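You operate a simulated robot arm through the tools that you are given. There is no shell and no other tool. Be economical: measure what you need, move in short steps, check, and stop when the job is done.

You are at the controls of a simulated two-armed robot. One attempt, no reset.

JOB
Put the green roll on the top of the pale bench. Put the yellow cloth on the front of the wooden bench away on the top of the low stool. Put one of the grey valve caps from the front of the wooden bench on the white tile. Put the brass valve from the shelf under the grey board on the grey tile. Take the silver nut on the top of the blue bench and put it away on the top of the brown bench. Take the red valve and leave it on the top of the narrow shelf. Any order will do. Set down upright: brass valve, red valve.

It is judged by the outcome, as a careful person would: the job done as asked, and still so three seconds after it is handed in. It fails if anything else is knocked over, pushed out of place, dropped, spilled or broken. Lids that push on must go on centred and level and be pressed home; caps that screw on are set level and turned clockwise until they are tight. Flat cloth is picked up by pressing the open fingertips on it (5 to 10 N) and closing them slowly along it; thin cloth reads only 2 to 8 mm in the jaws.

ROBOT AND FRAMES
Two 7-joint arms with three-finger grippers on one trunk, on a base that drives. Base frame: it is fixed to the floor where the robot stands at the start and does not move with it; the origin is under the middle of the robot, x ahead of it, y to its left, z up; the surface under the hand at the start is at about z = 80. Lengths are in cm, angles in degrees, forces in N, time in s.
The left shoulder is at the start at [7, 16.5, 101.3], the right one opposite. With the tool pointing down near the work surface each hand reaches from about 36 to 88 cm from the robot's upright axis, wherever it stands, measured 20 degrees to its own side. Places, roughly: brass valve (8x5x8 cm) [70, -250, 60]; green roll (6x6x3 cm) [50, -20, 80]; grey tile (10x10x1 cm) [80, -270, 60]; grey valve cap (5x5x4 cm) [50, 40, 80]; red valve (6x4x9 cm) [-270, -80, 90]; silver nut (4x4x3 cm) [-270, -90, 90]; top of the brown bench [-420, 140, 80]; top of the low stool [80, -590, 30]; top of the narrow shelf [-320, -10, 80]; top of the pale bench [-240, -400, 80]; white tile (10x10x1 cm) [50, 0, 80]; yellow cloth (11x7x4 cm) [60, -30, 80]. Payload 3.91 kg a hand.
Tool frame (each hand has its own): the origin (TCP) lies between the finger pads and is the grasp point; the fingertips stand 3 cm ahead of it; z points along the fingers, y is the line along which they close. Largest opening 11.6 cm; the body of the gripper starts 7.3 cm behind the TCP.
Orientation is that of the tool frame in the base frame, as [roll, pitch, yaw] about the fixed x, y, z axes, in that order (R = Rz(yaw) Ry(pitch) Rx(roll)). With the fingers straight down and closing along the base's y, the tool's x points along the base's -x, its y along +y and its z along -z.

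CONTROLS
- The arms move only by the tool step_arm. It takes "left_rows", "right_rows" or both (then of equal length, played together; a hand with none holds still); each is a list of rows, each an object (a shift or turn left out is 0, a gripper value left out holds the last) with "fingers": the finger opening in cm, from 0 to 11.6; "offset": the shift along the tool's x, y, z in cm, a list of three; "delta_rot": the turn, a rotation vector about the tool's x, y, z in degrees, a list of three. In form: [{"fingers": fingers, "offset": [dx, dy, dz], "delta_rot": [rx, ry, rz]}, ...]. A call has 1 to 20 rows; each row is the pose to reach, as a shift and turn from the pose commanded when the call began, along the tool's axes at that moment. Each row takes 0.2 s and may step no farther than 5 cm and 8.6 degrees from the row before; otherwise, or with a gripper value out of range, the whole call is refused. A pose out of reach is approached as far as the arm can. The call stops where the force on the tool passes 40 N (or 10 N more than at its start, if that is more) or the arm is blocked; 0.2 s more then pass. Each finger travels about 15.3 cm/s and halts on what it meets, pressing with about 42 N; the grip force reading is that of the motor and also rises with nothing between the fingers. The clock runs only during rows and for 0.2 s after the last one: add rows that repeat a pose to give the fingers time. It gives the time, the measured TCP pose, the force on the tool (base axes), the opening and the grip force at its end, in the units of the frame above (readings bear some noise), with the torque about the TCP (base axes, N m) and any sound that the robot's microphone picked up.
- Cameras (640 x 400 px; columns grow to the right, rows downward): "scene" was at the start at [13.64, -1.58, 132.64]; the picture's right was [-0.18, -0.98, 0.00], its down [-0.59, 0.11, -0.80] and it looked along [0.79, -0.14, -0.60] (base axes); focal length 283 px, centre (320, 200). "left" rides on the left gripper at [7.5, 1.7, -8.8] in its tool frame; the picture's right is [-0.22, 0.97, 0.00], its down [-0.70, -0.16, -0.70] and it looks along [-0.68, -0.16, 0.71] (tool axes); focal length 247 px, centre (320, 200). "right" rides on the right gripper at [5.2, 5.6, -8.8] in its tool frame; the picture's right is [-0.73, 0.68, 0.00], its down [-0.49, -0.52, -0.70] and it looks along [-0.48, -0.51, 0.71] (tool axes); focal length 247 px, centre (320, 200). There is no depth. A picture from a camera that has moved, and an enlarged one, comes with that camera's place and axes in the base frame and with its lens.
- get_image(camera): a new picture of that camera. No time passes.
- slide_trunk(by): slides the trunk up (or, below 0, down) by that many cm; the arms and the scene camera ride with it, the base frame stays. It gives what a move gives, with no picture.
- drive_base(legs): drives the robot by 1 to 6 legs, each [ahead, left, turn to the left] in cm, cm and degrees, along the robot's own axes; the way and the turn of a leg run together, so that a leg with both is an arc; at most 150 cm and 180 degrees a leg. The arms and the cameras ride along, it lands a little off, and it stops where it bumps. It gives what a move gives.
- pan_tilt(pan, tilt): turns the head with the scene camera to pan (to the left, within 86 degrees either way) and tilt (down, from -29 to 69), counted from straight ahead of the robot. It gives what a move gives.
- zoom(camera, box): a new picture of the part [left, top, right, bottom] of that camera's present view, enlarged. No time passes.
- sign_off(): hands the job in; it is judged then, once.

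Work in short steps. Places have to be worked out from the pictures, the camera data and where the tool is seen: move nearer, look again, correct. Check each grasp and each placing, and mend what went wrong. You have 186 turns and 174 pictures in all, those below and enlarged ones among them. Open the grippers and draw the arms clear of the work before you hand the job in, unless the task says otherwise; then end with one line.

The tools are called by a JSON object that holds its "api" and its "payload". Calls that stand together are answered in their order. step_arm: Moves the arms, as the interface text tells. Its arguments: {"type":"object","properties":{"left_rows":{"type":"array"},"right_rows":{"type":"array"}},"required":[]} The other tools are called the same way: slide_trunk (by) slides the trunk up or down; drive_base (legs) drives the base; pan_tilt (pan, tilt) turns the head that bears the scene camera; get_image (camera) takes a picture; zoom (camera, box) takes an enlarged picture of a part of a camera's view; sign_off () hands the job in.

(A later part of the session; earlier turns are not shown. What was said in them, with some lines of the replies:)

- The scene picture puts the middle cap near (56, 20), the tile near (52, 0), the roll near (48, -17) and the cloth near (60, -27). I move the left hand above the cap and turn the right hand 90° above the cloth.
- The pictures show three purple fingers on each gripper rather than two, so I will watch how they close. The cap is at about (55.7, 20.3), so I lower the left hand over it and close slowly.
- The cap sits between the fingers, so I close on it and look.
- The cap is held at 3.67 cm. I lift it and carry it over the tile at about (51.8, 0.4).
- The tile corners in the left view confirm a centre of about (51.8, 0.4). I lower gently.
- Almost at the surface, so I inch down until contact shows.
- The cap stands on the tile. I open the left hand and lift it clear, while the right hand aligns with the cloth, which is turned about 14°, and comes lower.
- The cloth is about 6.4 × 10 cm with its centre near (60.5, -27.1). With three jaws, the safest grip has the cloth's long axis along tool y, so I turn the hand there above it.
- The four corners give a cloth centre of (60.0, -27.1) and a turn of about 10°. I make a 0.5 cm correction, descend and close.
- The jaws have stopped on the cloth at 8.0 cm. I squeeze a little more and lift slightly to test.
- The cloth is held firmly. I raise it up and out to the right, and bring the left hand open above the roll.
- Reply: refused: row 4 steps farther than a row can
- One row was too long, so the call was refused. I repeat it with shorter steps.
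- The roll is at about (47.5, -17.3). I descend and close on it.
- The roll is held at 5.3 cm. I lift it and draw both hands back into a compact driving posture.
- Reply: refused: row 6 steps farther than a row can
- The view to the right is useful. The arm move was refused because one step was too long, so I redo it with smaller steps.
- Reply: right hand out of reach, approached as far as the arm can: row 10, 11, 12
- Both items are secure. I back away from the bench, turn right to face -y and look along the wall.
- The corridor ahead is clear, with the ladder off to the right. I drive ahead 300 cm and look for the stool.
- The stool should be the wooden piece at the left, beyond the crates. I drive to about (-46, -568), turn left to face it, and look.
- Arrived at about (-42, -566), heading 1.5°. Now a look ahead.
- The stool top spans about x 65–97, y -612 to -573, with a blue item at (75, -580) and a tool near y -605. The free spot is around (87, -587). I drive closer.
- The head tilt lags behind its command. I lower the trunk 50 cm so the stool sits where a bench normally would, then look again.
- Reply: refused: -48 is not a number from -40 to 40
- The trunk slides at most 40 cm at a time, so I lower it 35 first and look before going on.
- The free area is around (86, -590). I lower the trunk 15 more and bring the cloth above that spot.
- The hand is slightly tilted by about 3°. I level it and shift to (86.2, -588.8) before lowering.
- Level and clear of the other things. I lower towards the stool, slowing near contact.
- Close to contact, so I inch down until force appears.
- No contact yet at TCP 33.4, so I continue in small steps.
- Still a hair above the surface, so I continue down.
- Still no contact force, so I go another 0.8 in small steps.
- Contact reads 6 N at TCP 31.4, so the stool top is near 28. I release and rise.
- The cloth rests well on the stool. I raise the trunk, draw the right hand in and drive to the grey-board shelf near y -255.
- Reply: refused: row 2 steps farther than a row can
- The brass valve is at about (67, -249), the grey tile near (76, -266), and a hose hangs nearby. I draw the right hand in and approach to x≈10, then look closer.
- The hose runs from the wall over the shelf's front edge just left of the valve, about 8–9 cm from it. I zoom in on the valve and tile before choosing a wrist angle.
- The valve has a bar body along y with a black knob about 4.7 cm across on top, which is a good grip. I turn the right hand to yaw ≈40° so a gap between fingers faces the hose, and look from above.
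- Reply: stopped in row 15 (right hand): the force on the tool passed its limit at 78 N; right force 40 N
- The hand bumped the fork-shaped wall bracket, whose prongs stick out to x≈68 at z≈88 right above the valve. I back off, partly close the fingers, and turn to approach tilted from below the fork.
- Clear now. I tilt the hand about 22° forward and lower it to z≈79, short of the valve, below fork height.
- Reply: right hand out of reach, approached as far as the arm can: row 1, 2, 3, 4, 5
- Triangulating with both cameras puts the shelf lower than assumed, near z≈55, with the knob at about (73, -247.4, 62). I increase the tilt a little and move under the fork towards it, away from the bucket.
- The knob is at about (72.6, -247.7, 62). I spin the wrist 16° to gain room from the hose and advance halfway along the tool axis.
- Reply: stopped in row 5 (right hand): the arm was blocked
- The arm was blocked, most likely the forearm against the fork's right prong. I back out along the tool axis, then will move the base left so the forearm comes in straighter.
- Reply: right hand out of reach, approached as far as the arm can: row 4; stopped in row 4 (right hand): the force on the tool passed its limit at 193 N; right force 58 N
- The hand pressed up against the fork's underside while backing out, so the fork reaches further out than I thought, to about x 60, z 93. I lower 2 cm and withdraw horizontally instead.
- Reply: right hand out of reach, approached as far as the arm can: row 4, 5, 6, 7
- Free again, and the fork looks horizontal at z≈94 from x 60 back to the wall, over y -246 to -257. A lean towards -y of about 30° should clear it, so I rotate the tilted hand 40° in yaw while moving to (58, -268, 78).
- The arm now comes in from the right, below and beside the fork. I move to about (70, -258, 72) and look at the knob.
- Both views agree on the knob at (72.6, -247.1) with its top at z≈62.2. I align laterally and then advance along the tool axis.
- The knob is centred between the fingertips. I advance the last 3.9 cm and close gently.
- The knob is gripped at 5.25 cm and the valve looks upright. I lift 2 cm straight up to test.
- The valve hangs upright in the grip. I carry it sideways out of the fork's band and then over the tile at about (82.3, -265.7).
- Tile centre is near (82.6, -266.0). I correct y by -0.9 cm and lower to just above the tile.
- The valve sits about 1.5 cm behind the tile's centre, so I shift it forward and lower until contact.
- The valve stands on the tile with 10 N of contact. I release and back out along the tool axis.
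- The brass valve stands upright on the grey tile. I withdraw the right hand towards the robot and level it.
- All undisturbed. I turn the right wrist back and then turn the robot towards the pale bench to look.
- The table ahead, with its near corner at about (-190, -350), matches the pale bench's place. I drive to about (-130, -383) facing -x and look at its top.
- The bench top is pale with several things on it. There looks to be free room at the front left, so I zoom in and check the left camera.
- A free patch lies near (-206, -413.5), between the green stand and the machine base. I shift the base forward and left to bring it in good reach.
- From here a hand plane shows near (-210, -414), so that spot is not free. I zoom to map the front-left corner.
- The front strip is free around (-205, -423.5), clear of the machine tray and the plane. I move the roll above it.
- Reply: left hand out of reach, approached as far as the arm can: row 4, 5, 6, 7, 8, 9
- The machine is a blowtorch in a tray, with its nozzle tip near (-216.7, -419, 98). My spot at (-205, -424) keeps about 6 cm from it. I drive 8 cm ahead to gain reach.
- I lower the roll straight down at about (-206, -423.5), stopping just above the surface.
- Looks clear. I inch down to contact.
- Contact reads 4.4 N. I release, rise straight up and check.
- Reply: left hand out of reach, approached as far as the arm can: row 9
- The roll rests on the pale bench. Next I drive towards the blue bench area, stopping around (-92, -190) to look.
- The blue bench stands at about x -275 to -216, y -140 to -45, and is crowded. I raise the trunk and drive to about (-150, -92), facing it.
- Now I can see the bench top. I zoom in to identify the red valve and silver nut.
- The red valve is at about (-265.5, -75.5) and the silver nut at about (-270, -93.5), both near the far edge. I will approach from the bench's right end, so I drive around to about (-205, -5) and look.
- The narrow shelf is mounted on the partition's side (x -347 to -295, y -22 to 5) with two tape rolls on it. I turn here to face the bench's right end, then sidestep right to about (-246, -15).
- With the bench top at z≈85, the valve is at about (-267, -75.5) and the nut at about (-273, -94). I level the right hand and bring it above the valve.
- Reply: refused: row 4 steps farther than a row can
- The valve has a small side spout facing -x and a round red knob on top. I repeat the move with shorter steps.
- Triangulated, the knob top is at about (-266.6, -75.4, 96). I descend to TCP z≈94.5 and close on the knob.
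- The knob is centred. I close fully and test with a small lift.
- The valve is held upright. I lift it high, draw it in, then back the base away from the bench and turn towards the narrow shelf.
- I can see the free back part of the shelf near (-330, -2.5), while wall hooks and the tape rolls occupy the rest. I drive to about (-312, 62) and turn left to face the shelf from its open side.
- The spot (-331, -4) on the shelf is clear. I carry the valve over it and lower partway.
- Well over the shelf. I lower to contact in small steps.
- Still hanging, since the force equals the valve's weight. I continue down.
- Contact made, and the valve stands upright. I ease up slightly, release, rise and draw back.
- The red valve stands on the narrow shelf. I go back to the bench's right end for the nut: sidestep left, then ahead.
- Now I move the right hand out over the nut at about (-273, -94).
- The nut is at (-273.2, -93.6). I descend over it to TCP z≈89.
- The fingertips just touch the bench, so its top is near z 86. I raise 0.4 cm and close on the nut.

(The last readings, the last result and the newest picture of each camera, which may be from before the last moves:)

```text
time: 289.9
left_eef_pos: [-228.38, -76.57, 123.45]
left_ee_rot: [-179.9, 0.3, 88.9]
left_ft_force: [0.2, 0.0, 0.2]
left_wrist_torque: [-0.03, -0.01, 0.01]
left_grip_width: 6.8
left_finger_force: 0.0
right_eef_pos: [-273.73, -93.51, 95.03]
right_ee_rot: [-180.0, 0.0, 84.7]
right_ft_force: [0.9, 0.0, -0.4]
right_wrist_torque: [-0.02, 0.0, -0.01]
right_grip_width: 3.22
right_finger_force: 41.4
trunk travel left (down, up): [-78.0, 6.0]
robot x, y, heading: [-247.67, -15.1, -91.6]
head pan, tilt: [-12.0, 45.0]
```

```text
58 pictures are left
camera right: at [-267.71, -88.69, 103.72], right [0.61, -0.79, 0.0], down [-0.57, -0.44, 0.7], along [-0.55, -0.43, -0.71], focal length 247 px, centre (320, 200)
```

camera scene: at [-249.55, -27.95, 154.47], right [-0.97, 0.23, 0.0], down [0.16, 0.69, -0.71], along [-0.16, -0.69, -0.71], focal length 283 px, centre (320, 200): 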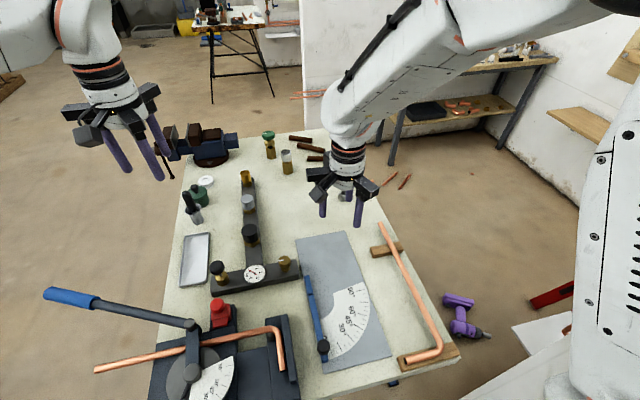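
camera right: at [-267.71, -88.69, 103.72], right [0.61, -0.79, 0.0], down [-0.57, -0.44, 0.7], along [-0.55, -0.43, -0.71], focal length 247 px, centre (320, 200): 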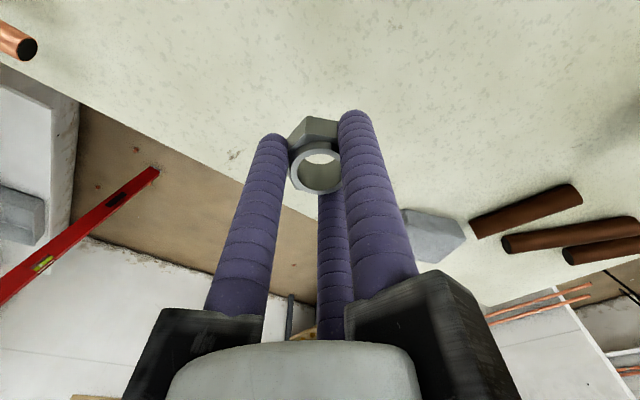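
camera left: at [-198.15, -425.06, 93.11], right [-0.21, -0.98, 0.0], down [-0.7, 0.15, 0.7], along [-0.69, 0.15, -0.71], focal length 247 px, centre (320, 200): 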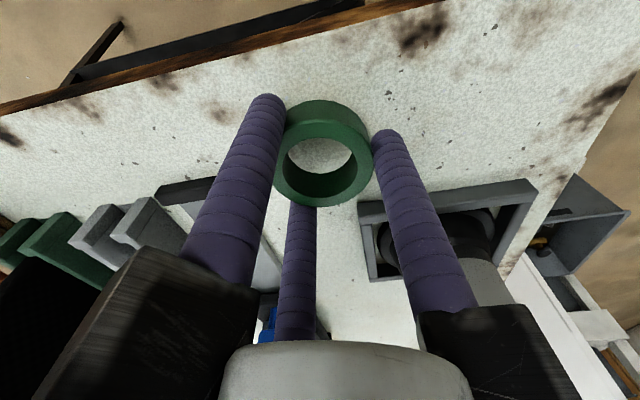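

The nut is held. I lift, draw in, and back away from the bench, then turn towards the brown bench.

{"api": "step_arm", "payload": {"right_rows": [{"offset": [0, 0, -4]}, {"offset": [0, 0, -8]}, {"offset": [2, 0, -12]}, {"offset": [6, 0.5, -14]}, {"offset": [10, 1.5, -15]}, {"offset": [14, 2.5, -15]}, {"offset": [18, 4, -15]}, {"offset": [22, 5, -15]}, {"offset": [26, 6, -15]}]}}

{"api": "drive_base", "payload": {"legs": [[-95, 0, 0], [0, 0, -105]]}}

{"api": "pan_tilt", "payload": {"pan": 0, "tilt": 30}}

{"api": "get_image", "payload": {"camera": "scene"}}

```text
time: 291.9
left_eef_pos: [-228.26, -76.35, 123.48]
left_ee_rot: [180.0, 0.4, 88.9]
left_ft_force: [0.4, 0.0, 0.2]
left_wrist_torque: [-0.01, 0.01, 0.01]
left_grip_width: 6.79
left_finger_force: 0.1
right_eef_pos: [-265.07, -68.34, 109.98]
right_ee_rot: [180.0, 0.2, 84.7]
right_ft_force: [0.4, 0.8, -0.1]
right_wrist_torque: [-0.01, -0.02, 0.01]
right_grip_width: 3.2
right_finger_force: 41.7
trunk travel left (down, up): [-78.0, 6.0]
robot x, y, heading: [-247.5, -14.92, -91.4]
head pan, tilt: [-12.0, 45.0]
```

```text
time: 301.4
left_eef_pos: [-310.69, 80.09, 123.36]
left_ee_rot: [-179.9, 0.2, -17.7]
left_ft_force: [-0.5, -0.6, -0.4]
left_wrist_torque: [0.01, 0.01, -0.02]
left_grip_width: 6.82
left_finger_force: 0.1
right_eef_pos: [-292.27, 112.87, 109.84]
right_ee_rot: [180.0, 0.1, -21.8]
right_ft_force: [-0.6, 0.4, -0.2]
right_wrist_torque: [0.0, 0.01, 0.02]
right_grip_width: 3.2
right_finger_force: 41.9
trunk travel left (down, up): [-78.0, 6.0]
robot x, y, heading: [-246.41, 81.03, 161.9]
head pan, tilt: [-12.0, 45.0]
```

```text
time: 302.2
left_eef_pos: [-310.63, 79.99, 123.31]
left_ee_rot: [-179.9, 0.2, -17.8]
left_ft_force: [0.2, 0.4, -0.2]
left_wrist_torque: [-0.02, 0.02, 0.0]
left_grip_width: 6.8
left_finger_force: 0.0
right_eef_pos: [-292.41, 113.0, 109.89]
right_ee_rot: [179.9, 0.0, -21.9]
right_ft_force: [0.3, 0.1, 0.2]
right_wrist_torque: [0.02, 0.0, 0.0]
right_grip_width: 3.18
right_finger_force: 42.3
trunk travel left (down, up): [-78.0, 6.0]
robot x, y, heading: [-245.92, 81.05, 162.1]
head pan, tilt: [0.0, 30.0]
```

```text
57 pictures are left
camera scene: at [-259.42, 85.23, 156.72], right [0.31, 0.95, 0.0], down [0.48, -0.15, -0.87], along [-0.82, 0.27, -0.5], focal length 283 px, centre (320, 200)
```

scene: 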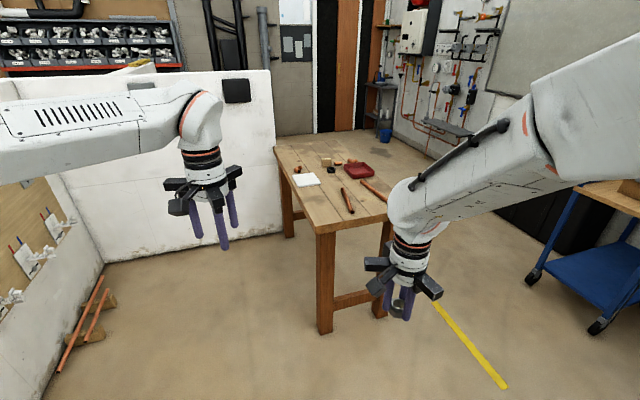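

The brown bench's front edge is at x≈-357, left edge y≈118, and the near-left corner is free around (-367, 126). I drive to about (-305, 105), facing -x.

{"api": "drive_base", "payload": {"legs": [[0, 0, -4], [62, 0, 0], [0, 0, 22]]}}

{"api": "pan_tilt", "payload": {"pan": -10, "tilt": 45}}

{"api": "get_image", "payload": {"camera": "scene"}}

```text
time: 307.3
left_eef_pos: [-364.38, 82.67, 123.46]
left_ee_rot: [-179.9, 0.2, 0.6]
left_ft_force: [0.0, 0.9, 0.1]
left_wrist_torque: [-0.01, -0.01, 0.02]
left_grip_width: 6.81
left_finger_force: 0.1
right_eef_pos: [-357.41, 119.79, 110.0]
right_ee_rot: [179.9, 0.0, -3.5]
right_ft_force: [-0.4, -0.2, -1.2]
right_wrist_torque: [-0.01, 0.03, 0.0]
right_grip_width: 3.19
right_finger_force: 42.2
trunk travel left (down, up): [-78.0, 6.0]
robot x, y, heading: [-303.33, 103.83, -179.7]
head pan, tilt: [0.0, 30.0]
```

```text
time: 308.1
left_eef_pos: [-364.24, 82.7, 123.46]
left_ee_rot: [-179.9, 0.2, 0.7]
left_ft_force: [-0.3, 0.2, 1.0]
left_wrist_torque: [0.0, 0.01, 0.0]
left_grip_width: 6.8
left_finger_force: 0.0
right_eef_pos: [-357.34, 119.71, 109.93]
right_ee_rot: [-180.0, 0.1, -3.6]
right_ft_force: [-0.2, -0.2, -0.5]
right_wrist_torque: [0.0, 0.03, 0.01]
right_grip_width: 3.19
right_finger_force: 42.2
trunk travel left (down, up): [-78.0, 6.0]
robot x, y, heading: [-303.12, 103.66, -179.5]
head pan, tilt: [-10.0, 45.0]
```

```text
56 pictures are left
camera scene: at [-316.33, 105.11, 154.47], right [0.16, 0.99, 0.0], down [0.7, -0.12, -0.71], along [-0.7, 0.12, -0.71], focal length 283 px, centre (320, 200)
```

scene: 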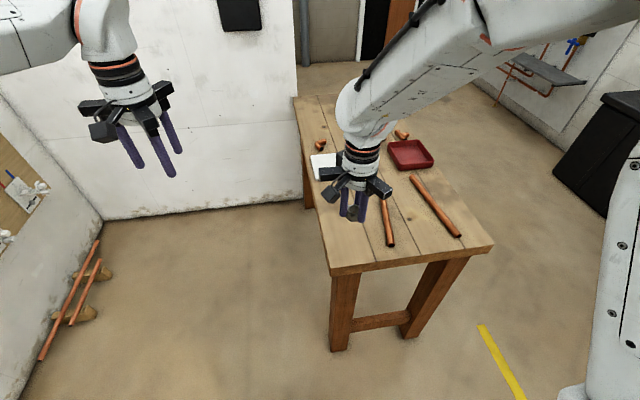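

The free corner at (-369, 126) is confirmed. I carry the nut over it and lower to just above the top.

{"api": "step_arm", "payload": {"right_rows": [{"offset": [-4, -2, 2]}, {"offset": [-8, -4, 4]}, {"offset": [-12, -5.5, 6]}, {"offset": [-12, -5.5, 10]}, {"offset": [-12, -5.5, 14]}, {"offset": [-12, -5.5, 18]}, {"offset": [-12, -5.5, 22]}, {"offset": [-12, -5.5, 24]}, {"offset": [-12, -5.5, 24]}]}}

{"api": "zoom", "payload": {"camera": "scene", "box": [290, 120, 470, 290]}}

```text
time: 310.1
left_eef_pos: [-364.14, 82.58, 123.52]
left_ee_rot: [-179.9, 0.4, 0.7]
left_ft_force: [0.1, 1.1, -0.8]
left_wrist_torque: [-0.03, -0.05, -0.01]
left_grip_width: 6.8
left_finger_force: 0.1
right_eef_pos: [-368.92, 125.68, 86.16]
right_ee_rot: [-180.0, 0.4, -3.5]
right_ft_force: [-2.5, -0.2, 22.5]
right_wrist_torque: [-0.04, -0.22, 0.02]
right_grip_width: 3.2
right_finger_force: 42.2
trunk travel left (down, up): [-78.0, 6.0]
robot x, y, heading: [-303.42, 103.67, -179.3]
head pan, tilt: [-10.0, 45.0]
```

```text
2.35 times, centred on (380, 205) of scene
camera zoom: at [-316.09, 105.05, 154.53], right [0.17, 0.99, 0.0], down [0.7, -0.12, -0.71], along [-0.7, 0.12, -0.71], focal length 666 px, centre (179, 188)
```

zoom: 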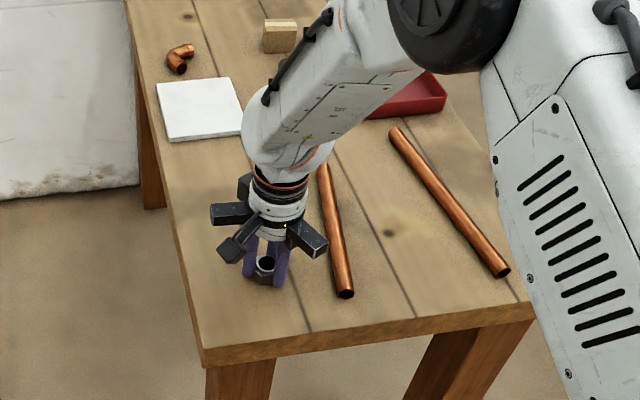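

Already touching the bench at 22 N, so its top is near z 83. I ease up 0.3 cm, release and rise.

{"api": "step_arm", "payload": {"right_rows": [{"offset": [0, 0, -0.3]}, {"fingers": 4, "offset": [0, 0, -0.3]}, {"fingers": 5.5, "offset": [0, 0, -0.3]}, {"fingers": 6, "offset": [0, 0, -0.3]}, {"fingers": 6, "offset": [0, 0, -3]}, {"offset": [0, 0, -7]}, {"offset": [0, 0, -11]}, {"offset": [0, 0, -15]}, {"offset": [0, 0, -19]}, {"offset": [3, 0, -23]}]}}

{"api": "drive_base", "payload": {"legs": [[-40, 0, 0]]}}

{"api": "get_image", "payload": {"camera": "scene"}}

```text
time: 312.2
left_eef_pos: [-363.95, 82.5, 123.61]
left_ee_rot: [-179.8, 0.3, 0.8]
left_ft_force: [0.1, -0.4, 0.5]
left_wrist_torque: [-0.02, 0.08, 0.0]
left_grip_width: 6.8
left_finger_force: 0.1
right_eef_pos: [-365.78, 125.51, 109.14]
right_ee_rot: [180.0, 0.3, -3.6]
right_ft_force: [1.0, 0.1, 0.0]
right_wrist_torque: [0.01, 0.05, -0.05]
right_grip_width: 6.01
right_finger_force: 0.1
trunk travel left (down, up): [-78.0, 6.0]
robot x, y, heading: [-303.32, 103.87, -179.4]
head pan, tilt: [-10.0, 45.0]
```

```text
time: 314.7
left_eef_pos: [-324.82, 83.08, 123.41]
left_ee_rot: [180.0, 0.2, 0.5]
left_ft_force: [0.7, 0.7, -0.7]
left_wrist_torque: [-0.02, -0.02, 0.02]
left_grip_width: 6.79
left_finger_force: 0.0
right_eef_pos: [-326.56, 126.04, 108.87]
right_ee_rot: [-180.0, 0.0, -3.6]
right_ft_force: [-0.8, 0.4, -0.7]
right_wrist_torque: [0.0, 0.02, -0.01]
right_grip_width: 6.01
right_finger_force: 0.0
trunk travel left (down, up): [-78.0, 6.0]
robot x, y, heading: [-263.47, 104.07, -179.4]
head pan, tilt: [-10.0, 45.0]
```

```text
54 pictures are left
camera scene: at [-276.87, 105.48, 154.45], right [0.17, 0.99, 0.0], down [0.7, -0.12, -0.71], along [-0.7, 0.12, -0.71], focal length 283 px, centre (320, 200)
```

scene: 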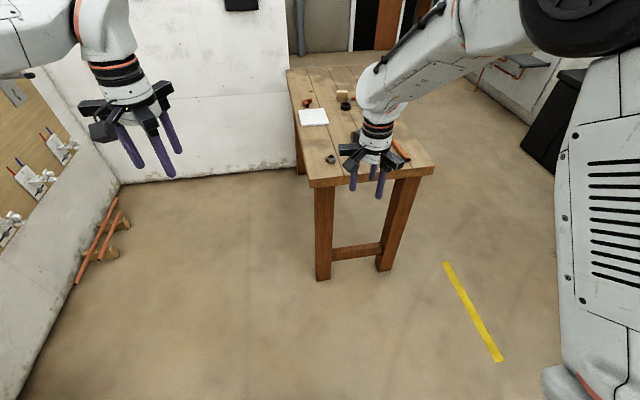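

A quick zoom to confirm the nut is lying on the bench.

{"api": "zoom", "payload": {"camera": "scene", "box": [280, 80, 440, 200]}}

```text
3.33 times, centred on (360, 140) of scene
camera zoom: at [-276.87, 105.48, 154.45], right [0.17, 0.99, 0.0], down [0.7, -0.12, -0.71], along [-0.7, 0.12, -0.71], focal length 944 px, centre (187, 400)
```

zoom: 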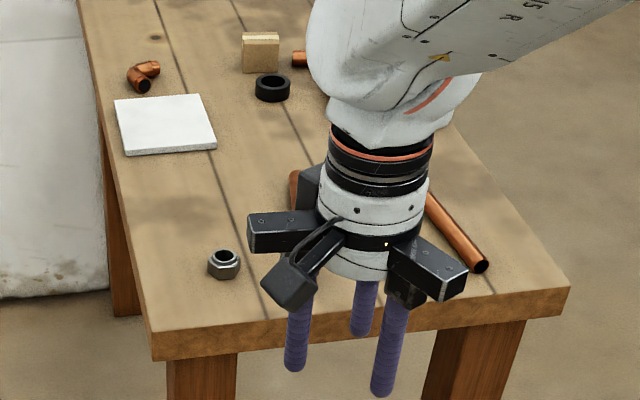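

The nut is flat on the brown bench, both hands are empty and clear, and all six placements were checked. I hand the job in.

{"api": "sign_off", "payload": {}}

```text
The job is handed in.
```

All six items are where you asked: the green roll, yellow cloth, grey cap, brass valve (upright), silver nut and red valve (upright); while I was reaching for the brass valve, the right arm hit the fork-shaped wall bracket above it twice and was blocked once near it, but the bracket looked unmoved in the pictures afterwards.
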